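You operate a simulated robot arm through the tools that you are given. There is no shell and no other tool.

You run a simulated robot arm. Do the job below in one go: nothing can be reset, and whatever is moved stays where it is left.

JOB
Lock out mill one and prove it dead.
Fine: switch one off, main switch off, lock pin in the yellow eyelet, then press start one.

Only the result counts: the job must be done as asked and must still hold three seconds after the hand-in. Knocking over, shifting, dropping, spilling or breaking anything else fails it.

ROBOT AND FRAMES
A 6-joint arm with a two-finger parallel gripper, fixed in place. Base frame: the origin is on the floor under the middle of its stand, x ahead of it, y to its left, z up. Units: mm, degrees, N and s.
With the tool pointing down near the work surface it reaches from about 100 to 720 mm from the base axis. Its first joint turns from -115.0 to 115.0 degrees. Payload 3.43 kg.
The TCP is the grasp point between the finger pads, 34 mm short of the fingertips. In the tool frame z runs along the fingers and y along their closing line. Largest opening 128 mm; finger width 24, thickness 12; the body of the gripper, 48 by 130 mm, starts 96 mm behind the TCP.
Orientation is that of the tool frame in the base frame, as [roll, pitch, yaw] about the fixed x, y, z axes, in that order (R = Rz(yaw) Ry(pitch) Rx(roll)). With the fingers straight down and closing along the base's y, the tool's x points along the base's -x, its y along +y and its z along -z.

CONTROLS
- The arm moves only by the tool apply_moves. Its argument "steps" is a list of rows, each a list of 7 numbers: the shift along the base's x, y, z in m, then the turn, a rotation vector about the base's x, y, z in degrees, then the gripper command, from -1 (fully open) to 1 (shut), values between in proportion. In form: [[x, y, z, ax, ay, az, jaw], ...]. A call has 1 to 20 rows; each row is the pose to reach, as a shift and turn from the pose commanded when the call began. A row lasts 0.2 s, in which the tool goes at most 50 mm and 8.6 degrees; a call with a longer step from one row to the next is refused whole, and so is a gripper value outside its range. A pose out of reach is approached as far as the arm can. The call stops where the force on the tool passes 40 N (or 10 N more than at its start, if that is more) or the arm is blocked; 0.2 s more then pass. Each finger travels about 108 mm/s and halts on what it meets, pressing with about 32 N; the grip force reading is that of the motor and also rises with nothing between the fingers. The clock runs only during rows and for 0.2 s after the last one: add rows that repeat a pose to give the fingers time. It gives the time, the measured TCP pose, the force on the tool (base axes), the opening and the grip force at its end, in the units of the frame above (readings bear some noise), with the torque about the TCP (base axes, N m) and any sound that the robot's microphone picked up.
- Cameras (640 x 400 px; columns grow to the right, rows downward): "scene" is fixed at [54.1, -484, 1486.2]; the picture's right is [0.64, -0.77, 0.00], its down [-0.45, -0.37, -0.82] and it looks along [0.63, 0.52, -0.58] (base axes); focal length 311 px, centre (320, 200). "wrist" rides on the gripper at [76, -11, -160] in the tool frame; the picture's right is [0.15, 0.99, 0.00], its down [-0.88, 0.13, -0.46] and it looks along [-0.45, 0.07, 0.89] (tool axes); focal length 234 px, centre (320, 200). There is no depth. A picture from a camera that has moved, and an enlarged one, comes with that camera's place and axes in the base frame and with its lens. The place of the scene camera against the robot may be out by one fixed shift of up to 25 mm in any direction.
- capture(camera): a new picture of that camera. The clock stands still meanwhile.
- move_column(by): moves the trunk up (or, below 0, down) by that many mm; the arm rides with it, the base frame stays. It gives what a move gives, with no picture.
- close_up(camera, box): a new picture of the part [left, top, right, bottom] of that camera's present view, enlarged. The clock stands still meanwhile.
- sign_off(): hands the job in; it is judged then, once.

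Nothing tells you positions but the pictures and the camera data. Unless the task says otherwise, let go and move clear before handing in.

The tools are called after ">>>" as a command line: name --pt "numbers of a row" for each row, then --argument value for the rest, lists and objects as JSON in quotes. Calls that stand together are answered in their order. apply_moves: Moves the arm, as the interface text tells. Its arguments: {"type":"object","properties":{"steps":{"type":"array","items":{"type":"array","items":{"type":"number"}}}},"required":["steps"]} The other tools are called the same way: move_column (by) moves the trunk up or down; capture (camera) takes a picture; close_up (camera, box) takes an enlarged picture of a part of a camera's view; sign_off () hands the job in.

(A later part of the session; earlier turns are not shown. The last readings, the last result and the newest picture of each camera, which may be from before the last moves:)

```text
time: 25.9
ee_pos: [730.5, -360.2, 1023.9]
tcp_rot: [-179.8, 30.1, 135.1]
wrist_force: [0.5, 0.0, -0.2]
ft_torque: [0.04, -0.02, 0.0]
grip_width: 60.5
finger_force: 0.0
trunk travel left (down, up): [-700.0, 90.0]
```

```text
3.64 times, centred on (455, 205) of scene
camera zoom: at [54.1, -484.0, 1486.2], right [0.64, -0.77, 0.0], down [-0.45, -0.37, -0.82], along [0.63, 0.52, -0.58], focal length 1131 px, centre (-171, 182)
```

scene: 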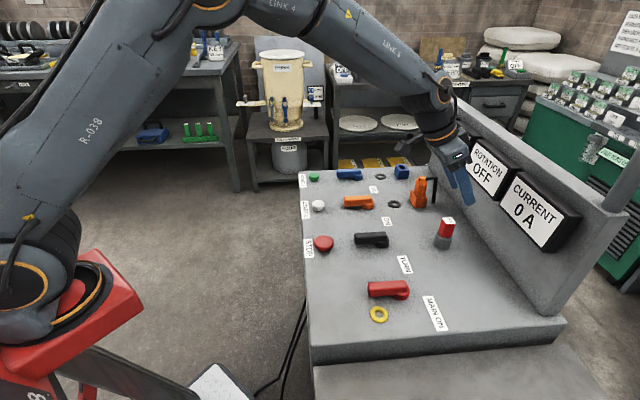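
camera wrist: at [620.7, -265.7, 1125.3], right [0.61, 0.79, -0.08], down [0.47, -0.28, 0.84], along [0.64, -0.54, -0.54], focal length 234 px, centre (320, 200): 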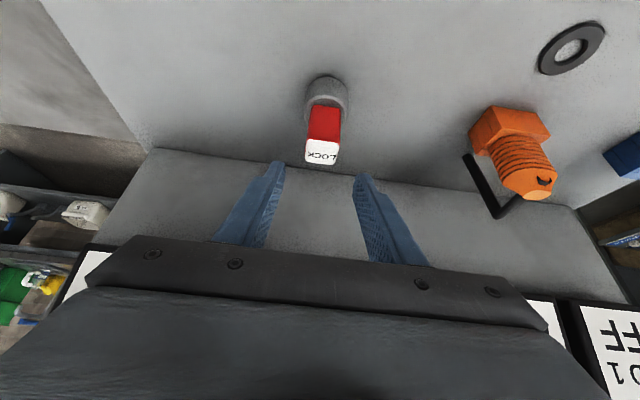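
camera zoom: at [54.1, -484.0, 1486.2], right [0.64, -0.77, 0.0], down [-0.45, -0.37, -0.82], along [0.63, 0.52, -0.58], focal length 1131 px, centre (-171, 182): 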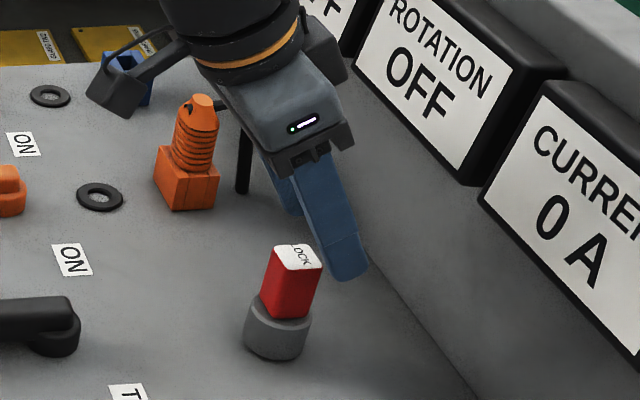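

The readings settle at (730.6,-360.5,1023.7), so I'll shift about 2.5 mm to centre on the pin. Then I'll lower to the grasp height, keeping the fingertips above the cup rim at z≈925.

>>> apply_moves --pt "-0.0025 0.0005 -0.015 0 0 0 0.06" --pt "-0.0025 0.0005 -0.035 0 0 0 0.06" --pt "-0.0025 0.0005 -0.0535 0 0 0 0.06" --pt "-0.0025 0.0005 -0.0535 0 0 0 0.06"

>>> capture --camera "wrist"

>>> close_up --camera "scene" --box '[395, 170, 515, 270]'

```text
time: 26.9
ee_pos: [725.5, -360.8, 971.1]
tcp_rot: [-179.8, 30.1, 135.0]
wrist_force: [0.4, 0.6, 0.1]
ft_torque: [0.0, -0.03, 0.02]
grip_width: 60.0
finger_force: 0.2
trunk travel left (down, up): [-700.0, 90.0]
```

```text
taken
camera wrist: at [615.8, -265.7, 1072.7], right [0.61, 0.79, -0.08], down [0.47, -0.28, 0.84], along [0.64, -0.54, -0.54], focal length 234 px, centre (320, 200)
```

wrist: 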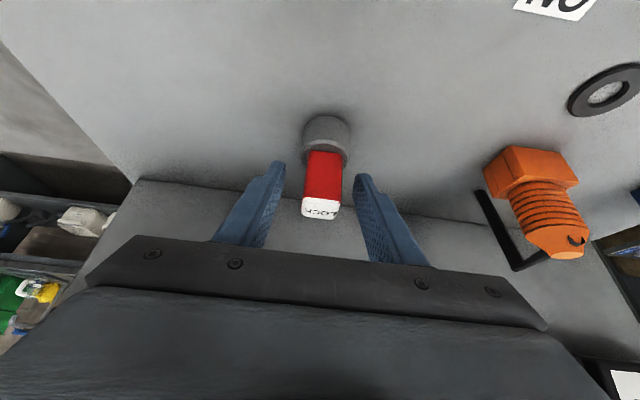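

```text
4.00 times, centred on (455, 220) of scene
camera zoom: at [54.1, -484.0, 1486.2], right [0.64, -0.77, 0.0], down [-0.45, -0.37, -0.82], along [0.63, 0.52, -0.58], focal length 1244 px, centre (-220, 120)
```

zoom: 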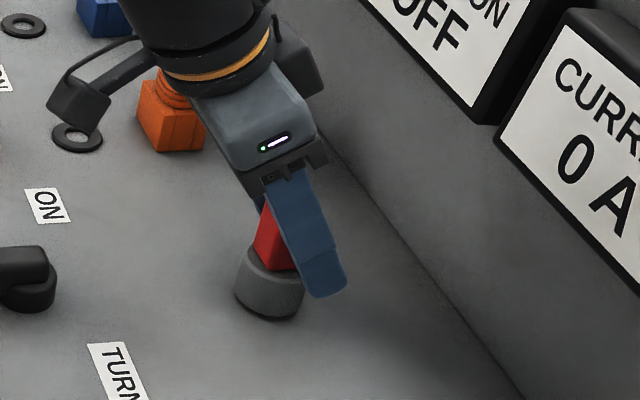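

I'm straddling the pin with the fingertips above the cup. I'll make a small centring correction and then close gently.

>>> apply_moves --pt "0.002 0.001 0 0 0 0 0.06" --pt "0.002 0.001 0 0 0 0 0.06"

>>> apply_moves --pt "0 0 0 0 0 0 0.35" --pt "0 0 0 0 0 0 0.5"

>>> close_up --camera "wrist" --box '[240, 100, 400, 260]'

```text
time: 27.5
ee_pos: [729.7, -358.9, 972.1]
tcp_rot: [-179.8, 30.1, 135.2]
wrist_force: [0.4, -0.2, 0.8]
ft_torque: [-0.04, 0.03, -0.01]
grip_width: 59.9
finger_force: 0.1
trunk travel left (down, up): [-700.0, 90.0]
```

```text
time: 28.1
ee_pos: [728.8, -358.6, 971.8]
tcp_rot: [-179.8, 30.1, 135.1]
wrist_force: [0.3, 0.0, -0.2]
ft_torque: [0.04, 0.03, 0.05]
grip_width: 31.7
finger_force: 0.1
trunk travel left (down, up): [-700.0, 90.0]
```

```text
2.50 times, centred on (320, 180) of wrist
camera zoom: at [617.9, -264.5, 1073.1], right [0.61, 0.79, -0.08], down [0.47, -0.28, 0.84], along [0.64, -0.55, -0.54], focal length 585 px, centre (320, 250)
```

zoom: 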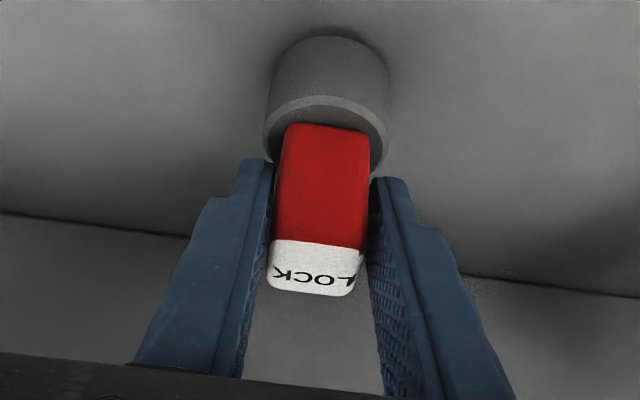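

The pin is well centred between the fingers. Closing to grip it.

>>> apply_moves --pt "0 0 0 0 0 0 0.62" --pt "0 0 0 0 0 0 1" --pt "0 0 0 0 0 0 1" --pt "0 0 0 0 0 0 1"

>>> close_up --camera "wrist" --box '[240, 100, 400, 260]'

```text
time: 29.1
ee_pos: [729.6, -360.2, 972.8]
tcp_rot: [-179.7, 30.0, 135.1]
wrist_force: [0.2, -0.1, 0.4]
ft_torque: [0.03, -0.01, 0.0]
grip_width: 27.6
finger_force: 31.9
trunk travel left (down, up): [-700.0, 90.0]
```

```text
2.50 times, centred on (320, 180) of wrist
camera zoom: at [617.9, -264.6, 1073.1], right [0.61, 0.79, -0.08], down [0.47, -0.28, 0.84], along [0.64, -0.55, -0.54], focal length 585 px, centre (320, 250)
```

zoom: 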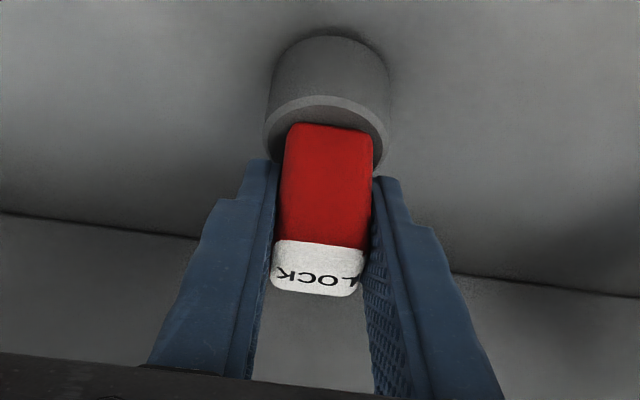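

The pin is gripped at 27.6 mm with about 32 N. I'll lift it straight up out of the cup.

>>> apply_moves --pt "0 0 0.01 0 0 0 1" --pt "0 0 0.025 0 0 0 1" --pt "0 0 0.045 0 0 0 1" --pt "0 0 0.07 0 0 0 1" --pt "0 0 0.1 0 0 0 1" --pt "0 0 0.1 0 0 0 1"

>>> close_up --camera "scene" --box '[395, 130, 515, 250]'

>>> close_up --camera "wrist" --box '[240, 40, 400, 260]'

```text
time: 30.5
ee_pos: [731.4, -359.6, 1070.0]
tcp_rot: [-179.9, 30.1, 135.1]
wrist_force: [-0.3, -0.8, -2.5]
ft_torque: [0.0, -0.01, 0.03]
grip_width: 27.6
finger_force: 32.2
trunk travel left (down, up): [-700.0, 90.0]
```

```text
3.33 times, centred on (455, 190) of scene
camera zoom: at [54.1, -484.0, 1486.2], right [0.64, -0.77, 0.0], down [-0.45, -0.37, -0.82], along [0.63, 0.52, -0.58], focal length 1036 px, centre (-130, 233)
```

zoom: 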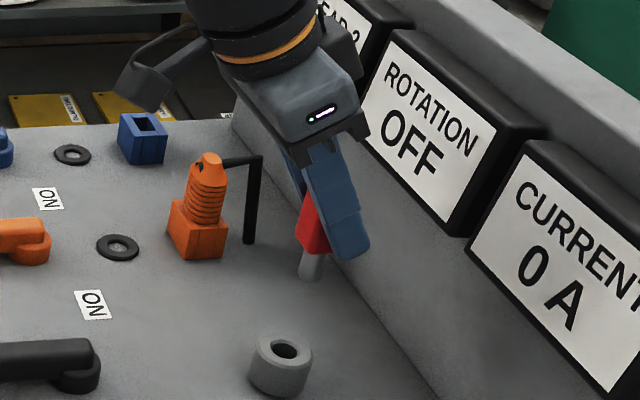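

```text
1.82 times, centred on (320, 150) of wrist
camera zoom: at [620.0, -264.8, 1171.8], right [0.61, 0.79, -0.08], down [0.47, -0.28, 0.84], along [0.64, -0.54, -0.54], focal length 426 px, centre (320, 291)
```

zoom: 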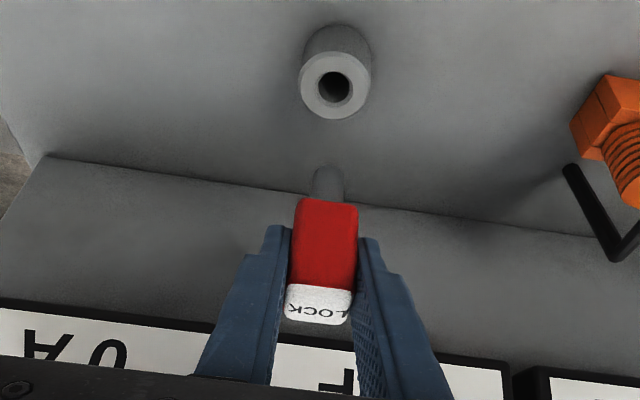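

The pin is out: it has a grey shank about 15 mm thick, and the cup hole is empty below it. I'll zoom in to measure the shank before carrying it over.

>>> close_up --camera "wrist" --box '[290, 120, 350, 170]'

>>> close_up --camera "scene" --box '[465, 185, 525, 235]'

```text
8.00 times, centred on (320, 145) of wrist
camera zoom: at [620.0, -264.8, 1171.8], right [0.61, 0.79, -0.08], down [0.47, -0.28, 0.84], along [0.64, -0.54, -0.54], focal length 1873 px, centre (320, 640)
```

zoom: 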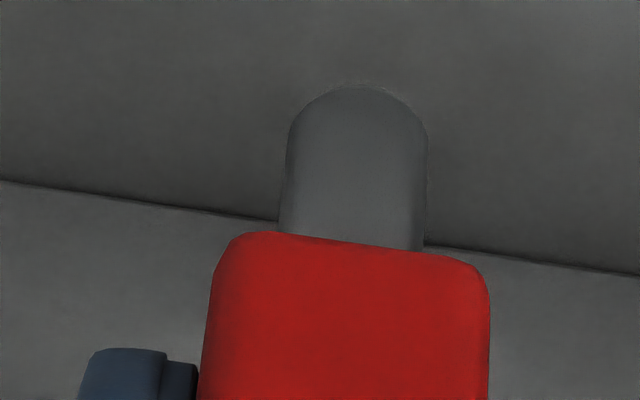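

```text
8.00 times, centred on (495, 210) of scene
camera zoom: at [54.1, -484.0, 1486.2], right [0.64, -0.77, 0.0], down [-0.45, -0.37, -0.82], along [0.63, 0.52, -0.58], focal length 2487 px, centre (-1080, 120)
```

zoom: 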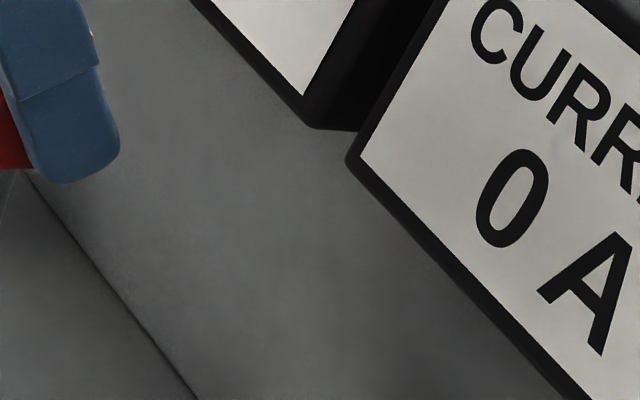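

The shank is about 15 mm thick and 31 mm long, and its end is about 62 mm below the TCP, so it should fit the roughly 18 mm eyelet. I'll carry the pin upright to above the yellow eyelet.

>>> apply_moves --pt "-0.03 0.002 0 0 0 0 1" --pt "-0.065 0.004 0 0 0 0 1" --pt "-0.1 0.006 0 0 0 0 1" --pt "-0.135 0.008 0 0 0 0 1" --pt "-0.17 0.01 0 0 0 0 1" --pt "-0.205 0.0125 0 0 0 0 1" --pt "-0.24 0.015 0 0 0 0 1" --pt "-0.27 0.017 0 0 0 0 1" --pt "-0.296 0.018 0 0 0 0 1" --pt "-0.296 0.018 0 0 0 0 1"

>>> capture --camera "wrist"

>>> capture --camera "scene"

```text
time: 32.7
ee_pos: [432.0, -340.2, 1070.4]
tcp_rot: [-179.7, 30.1, 135.1]
wrist_force: [-0.3, 0.2, -2.0]
ft_torque: [-0.04, -0.03, -0.01]
grip_width: 27.5
finger_force: 32.2
trunk travel left (down, up): [-700.0, 90.0]
```

```text
taken
camera wrist: at [321.6, -245.2, 1171.5], right [0.61, 0.79, -0.08], down [0.47, -0.28, 0.84], along [0.64, -0.55, -0.54], focal length 234 px, centre (320, 200)
```

wrist: 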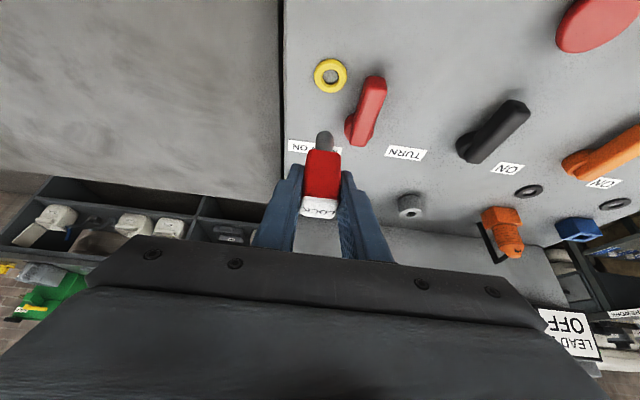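

```text
taken
```

scene: 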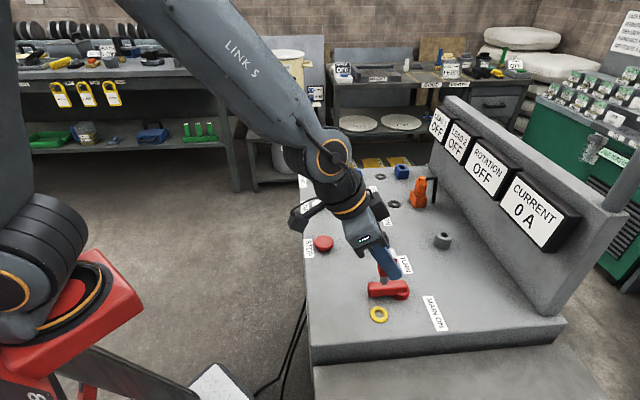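

I'm above the eyelet area. I'll lower until the shank end is about 25 mm above the ring and check alignment.

>>> apply_moves --pt "0.001 0 -0.03 0 0 0 1" --pt "0.002 -0.001 -0.06 0 0 0 1" --pt "0.002 -0.001 -0.078 0 0 0 1" --pt "0.002 -0.001 -0.078 0 0 0 1"

>>> apply_moves --pt "0 0 0 0 0 0 1"

>>> close_up --camera "wrist" --box '[280, 90, 380, 170]'

>>> close_up --camera "scene" --box '[340, 250, 440, 340]'

```text
time: 33.7
ee_pos: [434.1, -342.9, 991.9]
tcp_rot: [-179.8, 30.0, 135.0]
wrist_force: [0.3, -0.7, -0.7]
ft_torque: [-0.02, -0.02, -0.01]
grip_width: 27.6
finger_force: 32.4
trunk travel left (down, up): [-700.0, 90.0]
```

```text
time: 34.1
ee_pos: [435.3, -343.7, 992.5]
tcp_rot: [-179.7, 30.1, 135.1]
wrist_force: [0.3, 0.0, -1.6]
ft_torque: [0.03, -0.01, -0.01]
grip_width: 27.7
finger_force: 31.6
trunk travel left (down, up): [-700.0, 90.0]
```

```text
5.00 times, centred on (330, 130) of wrist
camera zoom: at [323.6, -248.4, 1093.8], right [0.61, 0.79, -0.08], down [0.47, -0.28, 0.84], along [0.64, -0.54, -0.54], focal length 1171 px, centre (270, 550)
```

zoom: 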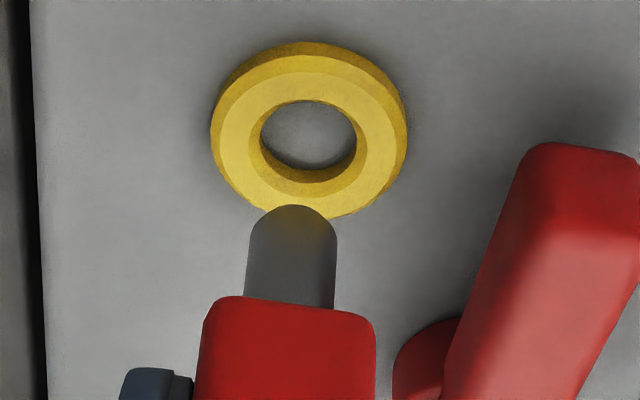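

```text
4.44 times, centred on (390, 295) of scene
camera zoom: at [54.1, -484.0, 1486.2], right [0.64, -0.77, 0.0], down [-0.45, -0.37, -0.82], along [0.63, 0.52, -0.58], focal length 1382 px, centre (9, -222)
```

zoom: 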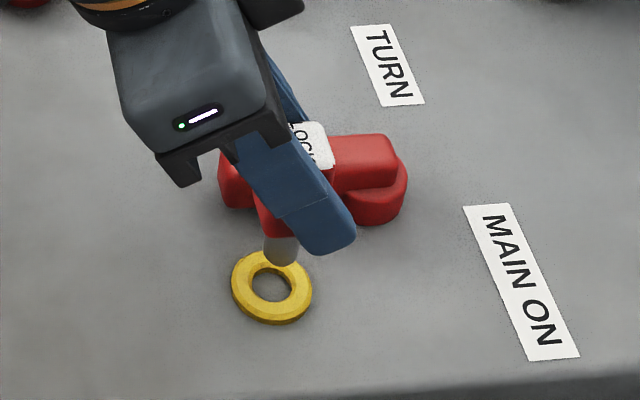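

The alignment looks close, with the ring about 1–1.5 mm off the pin axis. I'll check from both cameras at higher zoom before inserting.

>>> close_up --camera "scene" --box '[380, 290, 420, 330]'

>>> close_up --camera "wrist" --box '[310, 90, 370, 150]'

```text
10.00 times, centred on (400, 310) of scene
camera zoom: at [54.1, -484.0, 1486.2], right [0.64, -0.77, 0.0], down [-0.45, -0.37, -0.82], along [0.63, 0.52, -0.58], focal length 3109 px, centre (-480, -900)
```

zoom: 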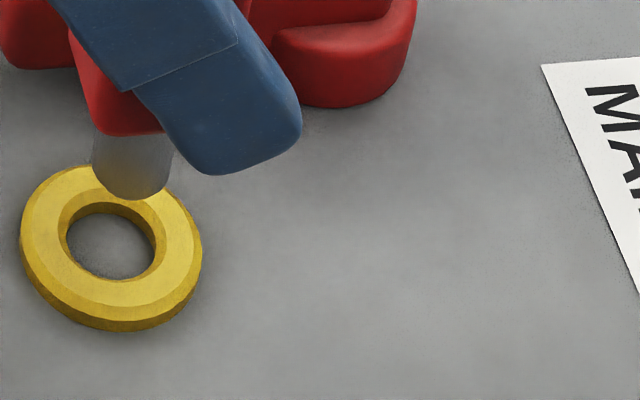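

```text
6.67 times, centred on (340, 120) of wrist
camera zoom: at [323.6, -248.4, 1093.8], right [0.61, 0.79, -0.08], down [0.47, -0.28, 0.84], along [0.64, -0.54, -0.54], focal length 1561 px, centre (187, 733)
```

zoom: 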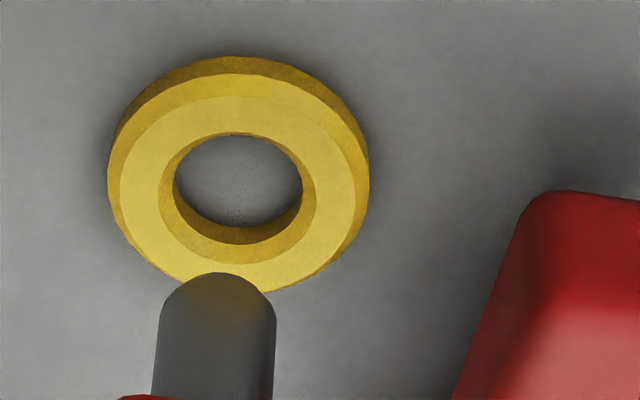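

Both cameras agree the ring centre is about (+0.3, +1.3) mm from the pin axis. I'll correct that, lower until the shank end is just above the ring, and check again.

>>> apply_moves --pt "0.0003 0.0013 0 0 0 0 1" --pt "0.0003 0.0013 -0.008 0 0 0 1" --pt "0.0003 0.0013 -0.016 0 0 0 1" --pt "0.0003 0.0013 -0.018 0 0 0 1" --pt "0.0003 0.0013 -0.018 0 0 0 1"

>>> close_up --camera "scene" --box '[370, 290, 410, 330]'

>>> close_up --camera "wrist" --box '[300, 90, 360, 150]'

```text
time: 35.3
ee_pos: [435.6, -340.1, 974.6]
tcp_rot: [-179.8, 30.1, 135.2]
wrist_force: [-0.6, -0.2, -1.1]
ft_torque: [0.0, 0.01, -0.03]
grip_width: 27.4
finger_force: 31.6
trunk travel left (down, up): [-700.0, 90.0]
```

```text
10.00 times, centred on (390, 310) of scene
camera zoom: at [54.1, -484.0, 1486.2], right [0.64, -0.77, 0.0], down [-0.45, -0.37, -0.82], along [0.63, 0.52, -0.58], focal length 3109 px, centre (-380, -900)
```

zoom: 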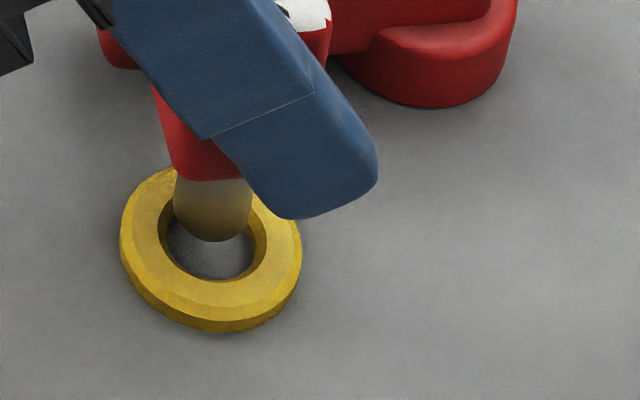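

```text
6.67 times, centred on (330, 120) of wrist
camera zoom: at [324.5, -245.5, 1075.8], right [0.61, 0.79, -0.08], down [0.47, -0.28, 0.84], along [0.64, -0.54, -0.54], focal length 1561 px, centre (253, 733)
```

zoom: 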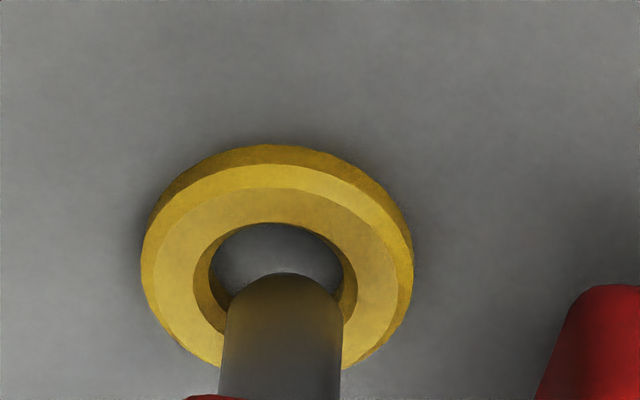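

I'm a little past centre, with the ring about (-1.1,-0.8) mm from the pin axis. I'll make one more small correction and lower the end to just above the ring mouth.

>>> apply_moves --pt "-0.001 -0.0008 0 0 0 0 1" --pt "-0.001 -0.0008 -0.002 0 0 0 1" --pt "-0.001 -0.0008 -0.003 0 0 0 1" --pt "-0.001 -0.0008 -0.003 0 0 0 1"

>>> close_up --camera "scene" --box '[370, 290, 410, 330]'

>>> close_up --camera "wrist" --box '[300, 90, 360, 150]'

```text
time: 36.3
ee_pos: [434.4, -341.5, 970.9]
tcp_rot: [-179.8, 30.1, 135.1]
wrist_force: [0.3, 0.0, -1.9]
ft_torque: [0.03, 0.01, -0.01]
grip_width: 27.6
finger_force: 32.0
trunk travel left (down, up): [-700.0, 90.0]
```

```text
10.00 times, centred on (390, 310) of scene
camera zoom: at [54.1, -484.0, 1486.2], right [0.64, -0.77, 0.0], down [-0.45, -0.37, -0.82], along [0.63, 0.52, -0.58], focal length 3109 px, centre (-380, -900)
```

zoom: 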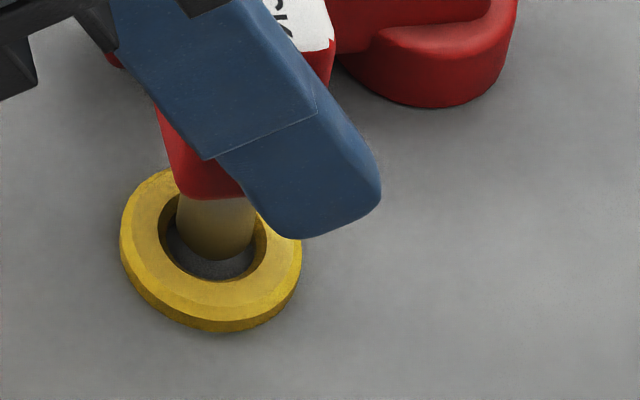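

```text
6.67 times, centred on (330, 120) of wrist
camera zoom: at [323.6, -247.3, 1072.4], right [0.61, 0.79, -0.08], down [0.47, -0.28, 0.84], along [0.64, -0.55, -0.54], focal length 1561 px, centre (253, 733)
```

zoom: 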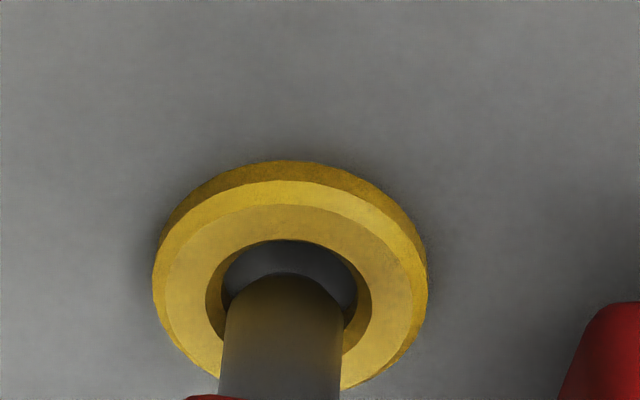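

The pin axis is now within about 0.6 mm of the ring centre in both views. I'll lower gently into the eyelet and watch the force.

>>> apply_moves --pt "0.0002 0.0005 -0.001 0 0 0 1" --pt "0.0002 0.0005 -0.0025 0 0 0 1" --pt "0.0002 0.0005 -0.004 0 0 0 1" --pt "0.0002 0.0005 -0.005 0 0 0 1" --pt "0.0002 0.0005 -0.005 0 0 0 1"

>>> close_up --camera "scene" --box '[370, 290, 410, 330]'

>>> close_up --camera "wrist" --box '[300, 90, 360, 150]'

```text
time: 37.5
ee_pos: [435.1, -341.1, 966.3]
tcp_rot: [-179.8, 30.1, 135.1]
wrist_force: [-0.1, -0.6, -1.9]
ft_torque: [-0.01, -0.01, 0.0]
grip_width: 27.5
finger_force: 31.8
trunk travel left (down, up): [-700.0, 90.0]
```

```text
10.00 times, centred on (390, 310) of scene
camera zoom: at [54.1, -484.0, 1486.2], right [0.64, -0.77, 0.0], down [-0.45, -0.37, -0.82], along [0.63, 0.52, -0.58], focal length 3109 px, centre (-380, -900)
```

zoom: 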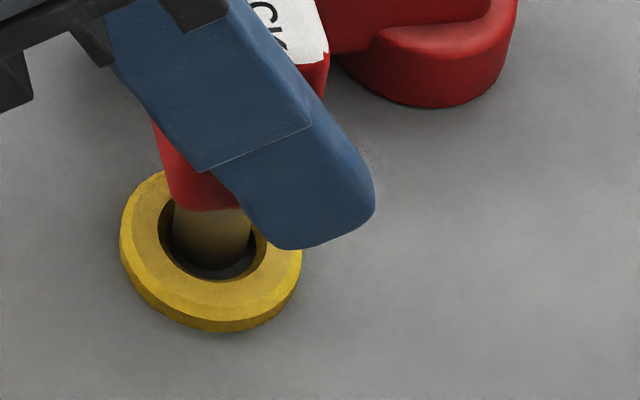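

```text
6.67 times, centred on (330, 120) of wrist
camera zoom: at [324.0, -246.5, 1067.4], right [0.61, 0.79, -0.08], down [0.47, -0.28, 0.84], along [0.64, -0.54, -0.54], focal length 1561 px, centre (253, 733)
```

zoom: 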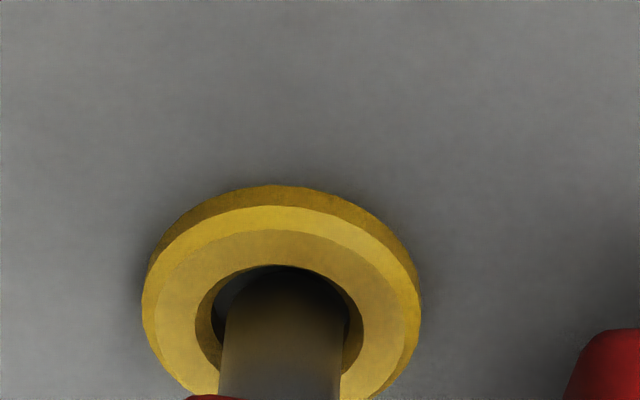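

The shank is entering the ring, well centred. I'll continue down in 1 mm steps until it touches bottom.

>>> apply_moves --pt "0 0 -0.001 0 0 0 1" --pt "0 0 -0.002 0 0 0 1" --pt "0 0 -0.003 0 0 0 1" --pt "0 0 -0.003 0 0 0 1"

>>> close_up --camera "scene" --box '[370, 290, 410, 330]'

>>> close_up --camera "wrist" --box '[300, 90, 360, 150]'

```text
time: 38.5
ee_pos: [433.7, -341.4, 963.8]
tcp_rot: [-179.8, 30.2, 135.1]
wrist_force: [-0.3, -0.5, -1.0]
ft_torque: [0.02, 0.0, 0.01]
grip_width: 27.4
finger_force: 31.8
trunk travel left (down, up): [-700.0, 90.0]
```

```text
10.00 times, centred on (390, 310) of scene
camera zoom: at [54.1, -484.0, 1486.2], right [0.64, -0.77, 0.0], down [-0.45, -0.37, -0.82], along [0.63, 0.52, -0.58], focal length 3109 px, centre (-380, -900)
```

zoom: 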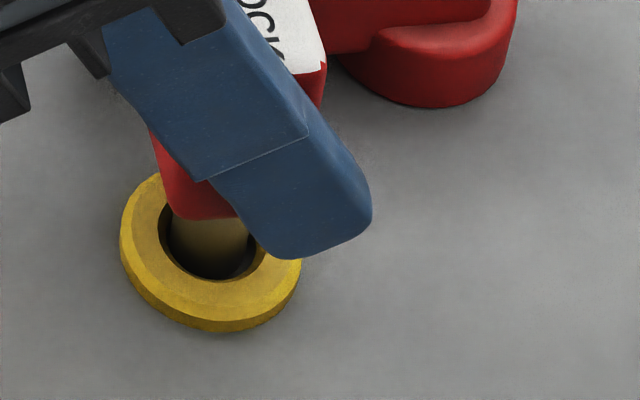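

```text
6.67 times, centred on (330, 120) of wrist
camera zoom: at [323.6, -246.5, 1064.8], right [0.61, 0.79, -0.08], down [0.47, -0.28, 0.84], along [0.64, -0.55, -0.54], focal length 1561 px, centre (253, 733)
```

zoom: 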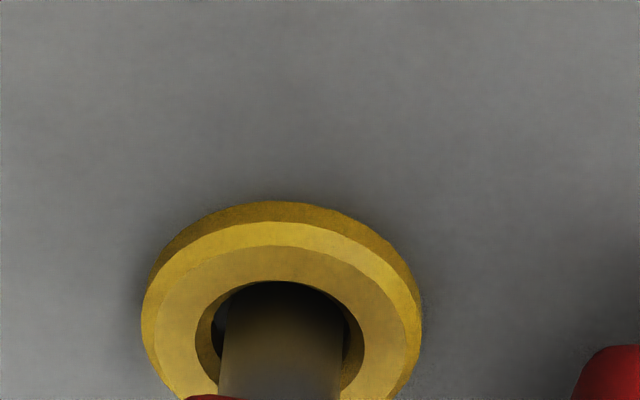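

It's still free and centred. Going further down until it touches.

>>> apply_moves --pt "0 0 -0.001 0 0 0 1" --pt "0 0 -0.002 0 0 0 1" --pt "0 0 -0.003 0 0 0 1" --pt "0 0 -0.003 0 0 0 1"

>>> close_up --camera "scene" --box '[370, 290, 410, 330]'

```text
time: 39.5
ee_pos: [434.5, -342.3, 961.0]
tcp_rot: [-179.7, 30.1, 135.1]
wrist_force: [0.1, -0.7, -1.3]
ft_torque: [0.0, -0.02, -0.01]
grip_width: 27.5
finger_force: 31.7
trunk travel left (down, up): [-700.0, 90.0]
```

```text
10.00 times, centred on (390, 310) of scene
camera zoom: at [54.1, -484.0, 1486.2], right [0.64, -0.77, 0.0], down [-0.45, -0.37, -0.82], along [0.63, 0.52, -0.58], focal length 3109 px, centre (-380, -900)
```

zoom: 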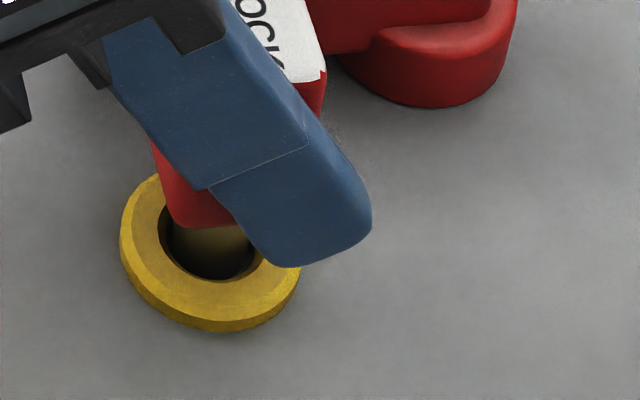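

No contact yet. I'll continue down slowly.

>>> apply_moves --pt "0 0 -0.001 0 0 0 1" --pt "0 0 -0.002 0 0 0 1" --pt "0 0 -0.002 0 0 0 1"

>>> apply_moves --pt "0 0 -0.001 0 0 0 1" --pt "0 0 -0.002 0 0 0 1" --pt "0 0 -0.002 0 0 0 1"

>>> close_up --camera "scene" --box '[360, 270, 420, 330]'

>>> close_up --camera "wrist" --box '[270, 90, 390, 220]'

```text
time: 40.3
ee_pos: [434.7, -341.4, 958.1]
tcp_rot: [-179.8, 30.1, 135.2]
wrist_force: [0.1, 0.1, -1.7]
ft_torque: [0.01, -0.01, -0.02]
grip_width: 27.4
finger_force: 32.6
trunk travel left (down, up): [-700.0, 90.0]
```

```text
time: 41.1
ee_pos: [434.2, -340.8, 958.0]
tcp_rot: [-179.8, 30.2, 135.1]
wrist_force: [0.0, -0.8, -0.9]
ft_torque: [-0.03, 0.01, 0.03]
grip_width: 27.6
finger_force: 31.8
trunk travel left (down, up): [-700.0, 90.0]
```

```text
6.67 times, centred on (390, 300) of scene
camera zoom: at [54.1, -484.0, 1486.2], right [0.64, -0.77, 0.0], down [-0.45, -0.37, -0.82], along [0.63, 0.52, -0.58], focal length 2073 px, centre (-147, -467)
```

zoom: 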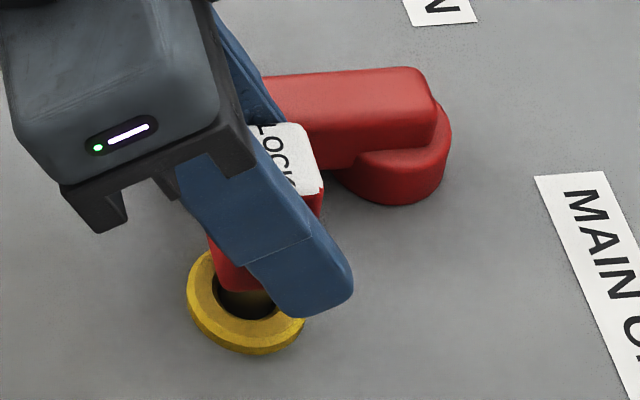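

```text
3.08 times, centred on (330, 155) of wrist
camera zoom: at [324.4, -246.7, 1058.2], right [0.61, 0.79, -0.08], down [0.47, -0.28, 0.84], along [0.64, -0.54, -0.54], focal length 720 px, centre (289, 338)
```

zoom: 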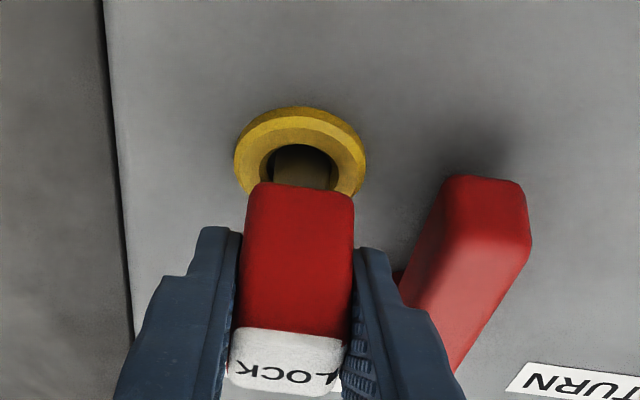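

No resistance so far, so the hole may be deeper than the ring. I'll keep lowering, staying high enough that the fingertips don't reach the ring.

>>> apply_moves --pt "0 0 -0.001 0 0 0 1" --pt "0 0 -0.002 0 0 0 1" --pt "0 0 -0.003 0 0 0 1" --pt "0 0 -0.003 0 0 0 1"

>>> close_up --camera "scene" --box '[360, 270, 420, 330]'

>>> close_up --camera "wrist" --box '[270, 90, 390, 220]'

```text
time: 42.1
ee_pos: [434.0, -342.9, 953.4]
tcp_rot: [-179.8, 30.1, 135.1]
wrist_force: [-0.2, -0.3, -0.5]
ft_torque: [-0.05, 0.0, 0.03]
grip_width: 27.8
finger_force: 31.5
trunk travel left (down, up): [-700.0, 90.0]
```

```text
6.67 times, centred on (390, 300) of scene
camera zoom: at [54.1, -484.0, 1486.2], right [0.64, -0.77, 0.0], down [-0.45, -0.37, -0.82], along [0.63, 0.52, -0.58], focal length 2073 px, centre (-147, -467)
```

zoom: 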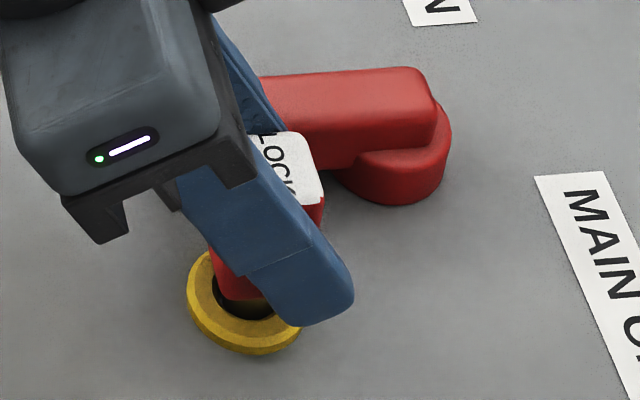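

```text
3.08 times, centred on (330, 155) of wrist
camera zoom: at [323.8, -247.7, 1055.2], right [0.61, 0.79, -0.08], down [0.47, -0.28, 0.84], along [0.64, -0.55, -0.54], focal length 720 px, centre (289, 338)
```

zoom: 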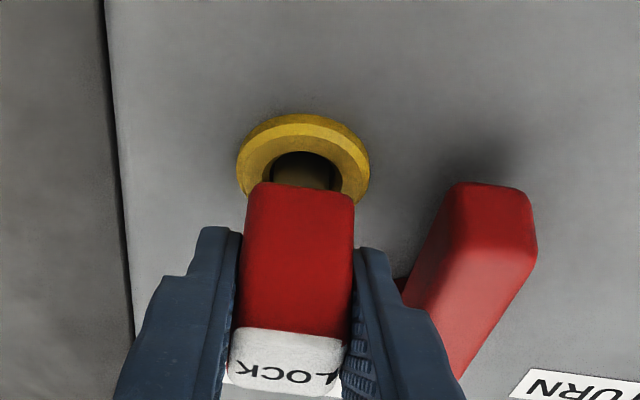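

Still free, and the pin moves with the gripper. Continuing down a few more mm.

>>> apply_moves --pt "0 0 -0.001 0 0 0 1" --pt "0 0 -0.002 0 0 0 1" --pt "0 0 -0.003 0 0 0 1" --pt "0 0 -0.003 0 0 0 1"

>>> apply_moves --pt "0 0 -0.001 0 0 0 1" --pt "0 0 -0.002 0 0 0 1" --pt "0 0 -0.002 0 0 0 1"

>>> close_up --camera "scene" --box '[360, 270, 420, 330]'

>>> close_up --camera "wrist" --box '[270, 90, 390, 220]'

```text
time: 43.1
ee_pos: [433.2, -342.2, 950.3]
tcp_rot: [-179.8, 30.1, 135.1]
wrist_force: [-0.2, 1.2, -0.8]
ft_torque: [-0.02, 0.01, -0.02]
grip_width: 27.5
finger_force: 32.1
trunk travel left (down, up): [-700.0, 90.0]
```

```text
time: 43.9
ee_pos: [434.2, -340.9, 948.9]
tcp_rot: [-179.8, 30.2, 135.2]
wrist_force: [0.1, -0.4, -1.6]
ft_torque: [-0.02, -0.02, -0.02]
grip_width: 27.4
finger_force: 32.0
trunk travel left (down, up): [-700.0, 90.0]
```

```text
6.67 times, centred on (390, 300) of scene
camera zoom: at [54.1, -484.0, 1486.2], right [0.64, -0.77, 0.0], down [-0.45, -0.37, -0.82], along [0.63, 0.52, -0.58], focal length 2073 px, centre (-147, -467)
```

zoom: 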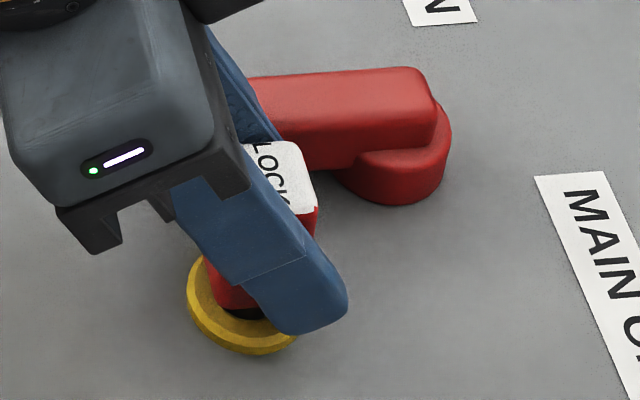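

```text
3.08 times, centred on (330, 155) of wrist
camera zoom: at [323.7, -246.5, 1049.9], right [0.61, 0.79, -0.08], down [0.47, -0.28, 0.84], along [0.64, -0.54, -0.54], focal length 720 px, centre (289, 338)
```

zoom: 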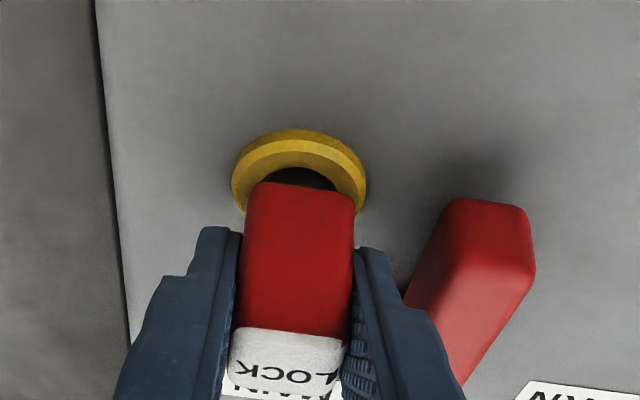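

Fingertip clearance over the ring is now about 6 mm. I'll go 3 mm lower, then open just slightly to release the pin without touching the main lever.

>>> apply_moves --pt "0 0 -0.001 0 0 0 1" --pt "0 0 -0.002 0 0 0 1" --pt "0 0 -0.003 0 0 0 1" --pt "0 0 -0.003 0 0 0 1"

>>> close_up --camera "scene" --box '[360, 270, 420, 330]'

>>> close_up --camera "wrist" --box '[270, 90, 390, 220]'

```text
time: 44.9
ee_pos: [433.8, -340.3, 946.3]
tcp_rot: [-179.9, 30.1, 135.1]
wrist_force: [-0.9, -0.1, -1.9]
ft_torque: [0.01, -0.01, 0.0]
grip_width: 27.6
finger_force: 32.3
trunk travel left (down, up): [-700.0, 90.0]
```

```text
6.67 times, centred on (390, 300) of scene
camera zoom: at [54.1, -484.0, 1486.2], right [0.64, -0.77, 0.0], down [-0.45, -0.37, -0.82], along [0.63, 0.52, -0.58], focal length 2073 px, centre (-147, -467)
```

zoom: 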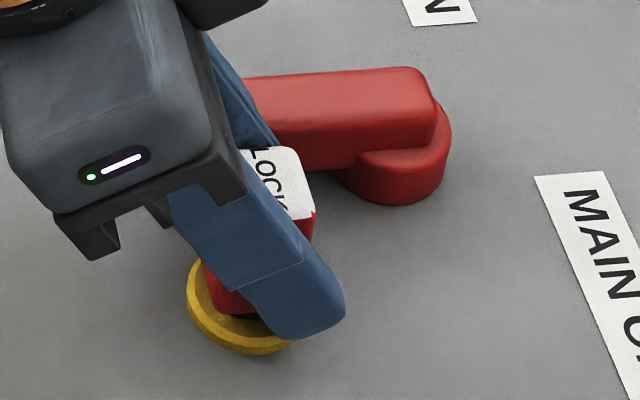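

```text
3.08 times, centred on (330, 155) of wrist
camera zoom: at [323.5, -246.2, 1047.4], right [0.61, 0.79, -0.08], down [0.47, -0.28, 0.84], along [0.64, -0.54, -0.54], focal length 720 px, centre (289, 338)
```

zoom: 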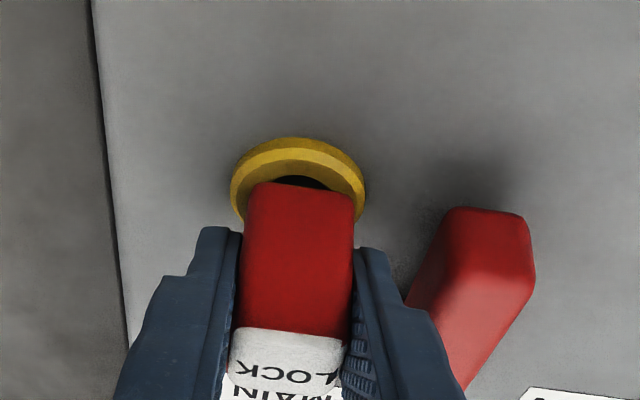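

I'll go 2 mm lower and then open gently to 36–40 mm.

>>> apply_moves --pt "0 0 -0.001 0 0 0 1" --pt "0 0 -0.002 0 0 0 1" --pt "0 0 -0.002 0 0 0 1" --pt "0 0 -0.002 0 0 0 0.5" --pt "0 0 -0.002 0 0 0 0.42" --pt "0 0 -0.002 0 0 0 0.4"

>>> close_up --camera "scene" --box '[360, 270, 420, 330]'

>>> close_up --camera "wrist" --box '[270, 90, 390, 220]'

```text
time: 46.3
ee_pos: [433.7, -341.4, 943.7]
tcp_rot: [-179.8, 30.1, 135.2]
wrist_force: [0.7, 0.0, 0.0]
ft_torque: [-0.01, 0.0, 0.01]
grip_width: 38.3
finger_force: 0.1
trunk travel left (down, up): [-700.0, 90.0]
```

```text
6.67 times, centred on (390, 300) of scene
camera zoom: at [54.1, -484.0, 1486.2], right [0.64, -0.77, 0.0], down [-0.45, -0.37, -0.82], along [0.63, 0.52, -0.58], focal length 2073 px, centre (-147, -467)
```

zoom: 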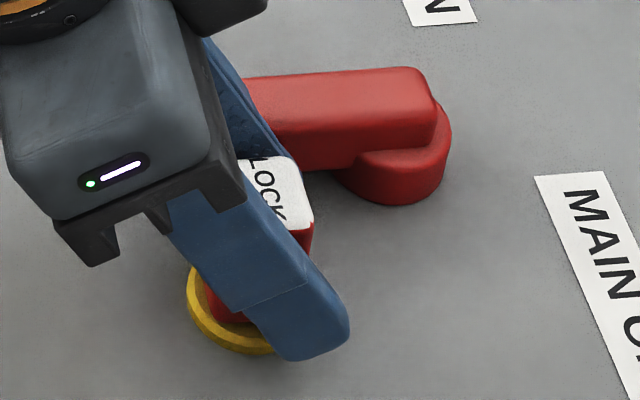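

```text
3.08 times, centred on (330, 155) of wrist
camera zoom: at [323.3, -246.3, 1045.0], right [0.61, 0.79, -0.08], down [0.47, -0.28, 0.84], along [0.64, -0.55, -0.54], focal length 720 px, centre (289, 338)
```

zoom: 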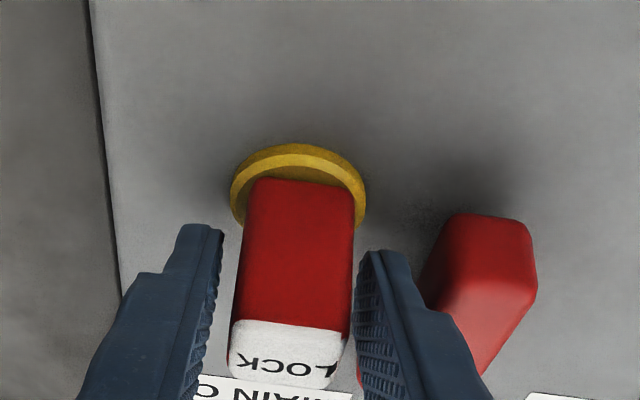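

The pin dropped fully in, and its block now sits on the yellow ring. I'll rise straight up so the fingers clear it.

>>> apply_moves --pt "0 0 0.015 0 0 0 0.4" --pt "0 0 0.035 0 0 0 0.4" --pt "0 0 0.065 0 0 0 0.4" --pt "0 0 0.1 0 0 0 0.4" --pt "0 0 0.14 0 0 0 0.4" --pt "0 0 0.18 0 0 0 0.4" --pt "0 0 0.18 0 0 0 0.4"

>>> capture --camera "scene"

>>> close_up --camera "scene" --box '[350, 250, 450, 340]'

>>> capture --camera "wrist"

```text
time: 47.9
ee_pos: [434.6, -342.1, 1121.4]
tcp_rot: [-179.8, 30.1, 135.0]
wrist_force: [0.2, 0.1, -0.4]
ft_torque: [0.02, -0.02, -0.01]
grip_width: 38.4
finger_force: 0.1
out of reach, approached as far as the arm can: row 4
trunk travel left (down, up): [-700.0, 90.0]
```

```text
taken
```

scene: 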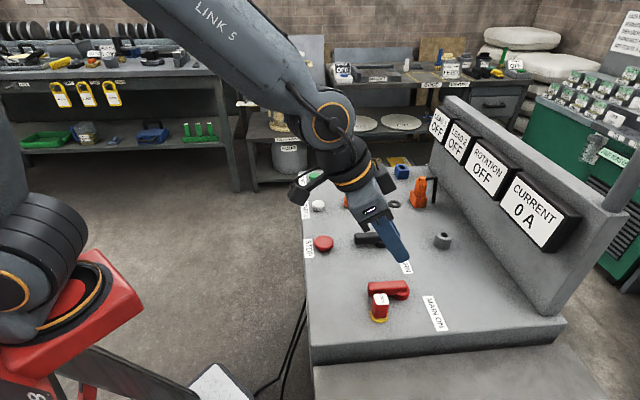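

```text
4.44 times, centred on (400, 295) of scene
camera zoom: at [54.1, -484.0, 1486.2], right [0.64, -0.77, 0.0], down [-0.45, -0.37, -0.82], along [0.63, 0.52, -0.58], focal length 1382 px, centre (-36, -222)
```

zoom: 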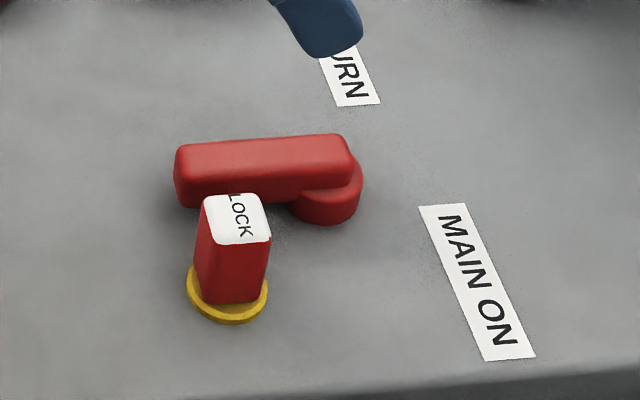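

```text
taken
camera wrist: at [323.7, -247.3, 1222.0], right [0.61, 0.79, -0.08], down [0.47, -0.28, 0.84], along [0.64, -0.54, -0.54], focal length 234 px, centre (320, 200)
```

wrist: 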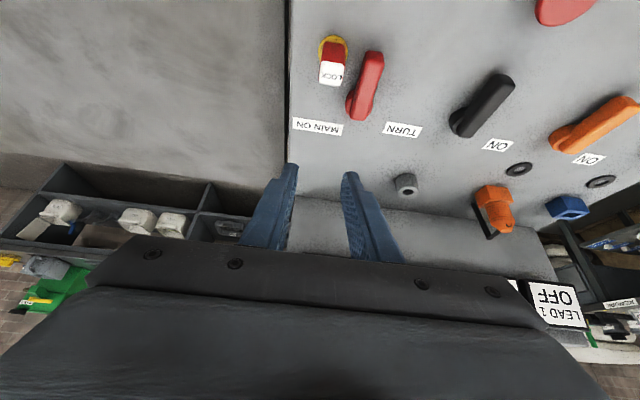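

The lock pin is standing in the yellow eyelet and the main lever is OFF. Now to START 1 at about (758.5,116). I'll close the fingers, swing the tool over there at a safe height with a 30° outward tilt, and look before pressing.

>>> apply_moves --pt "0.02 0.035 0 0 0 4.5 1" --pt "0.042 0.07 0 0 0 9 1" --pt "0.064 0.105 0 0 0 13.5 1" --pt "0.087 0.14 0 0 0 18 1" --pt "0.11 0.175 0 0 0 22.5 1" --pt "0.133 0.21 0 0 0 27 1" --pt "0.156 0.245 0 0 0 31.5 1" --pt "0.18 0.28 0 0 0 36 1" --pt "0.205 0.315 0 0 0 40.5 1" --pt "0.23 0.35 0 0 0 45 1" --pt "0.255 0.385 0 0 0 49.5 1" --pt "0.28 0.42 -0.01 0 0 52.5 1" --pt "0.305 0.45 -0.03 0 0 55 1" --pt "0.314 0.456 -0.06 0 0 55 1" --pt "0.314 0.456 -0.06 0 0 55 1"

>>> capture --camera "wrist"

>>> capture --camera "scene"

```text
time: 51.1
ee_pos: [747.8, 113.9, 1061.0]
tcp_rot: [-179.7, 30.1, -169.7]
wrist_force: [-0.5, 0.2, 0.4]
ft_torque: [-0.02, 0.0, 0.01]
grip_width: 0.0
finger_force: 31.6
trunk travel left (down, up): [-700.0, 90.0]
```

```text
taken
camera wrist: at [606.9, 77.1, 1161.7], right [-0.3, 0.95, -0.08], down [0.5, 0.22, 0.84], along [0.81, 0.21, -0.54], focal length 234 px, centre (320, 200)
```

wrist: 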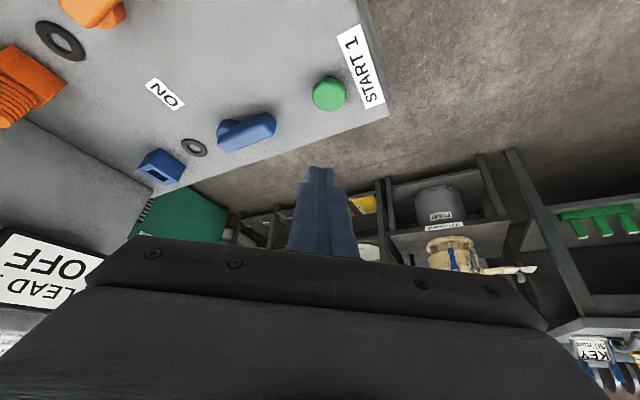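

```text
taken
```

scene: 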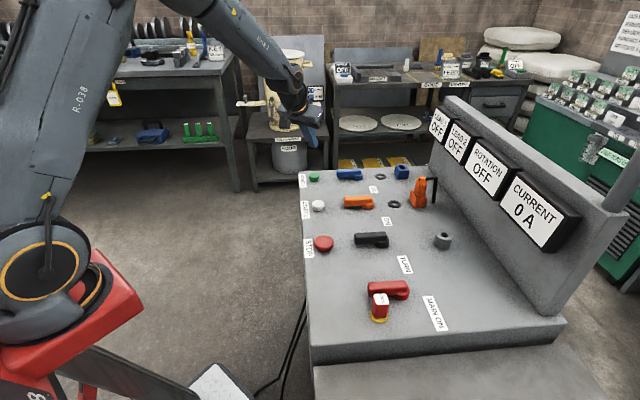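

I'm roughly above START 1. Zooming in to refine its position and height.

>>> close_up --camera "wrist" --box '[290, 60, 390, 130]'

>>> close_up --camera "scene" --box '[295, 155, 355, 195]'

```text
5.71 times, centred on (340, 95) of wrist
camera zoom: at [606.9, 77.1, 1161.7], right [-0.3, 0.95, -0.08], down [0.5, 0.22, 0.84], along [0.81, 0.21, -0.54], focal length 1338 px, centre (206, 800)
```

zoom: 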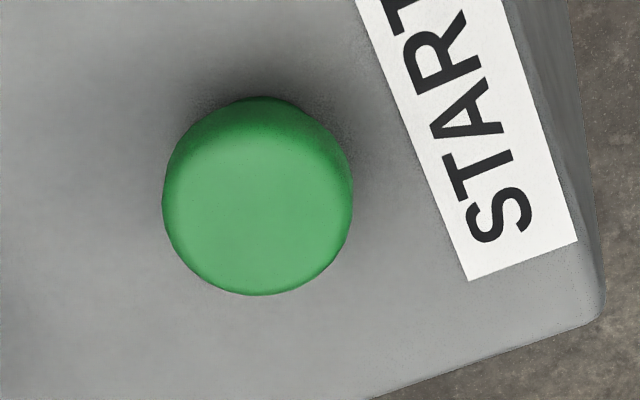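

```text
10.00 times, centred on (325, 175) of scene
camera zoom: at [54.1, -484.0, 1486.2], right [0.64, -0.77, 0.0], down [-0.45, -0.37, -0.82], along [0.63, 0.52, -0.58], focal length 3109 px, centre (270, 450)
```

zoom: 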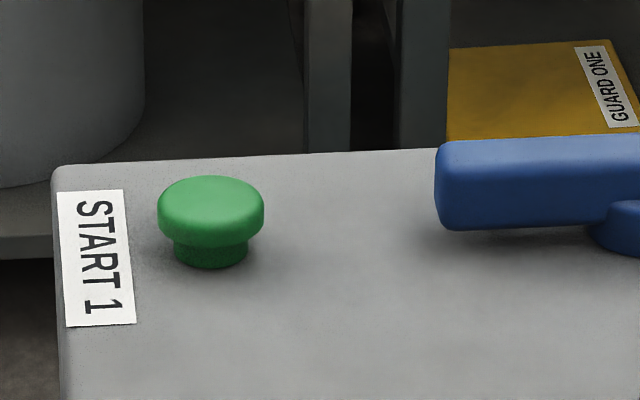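

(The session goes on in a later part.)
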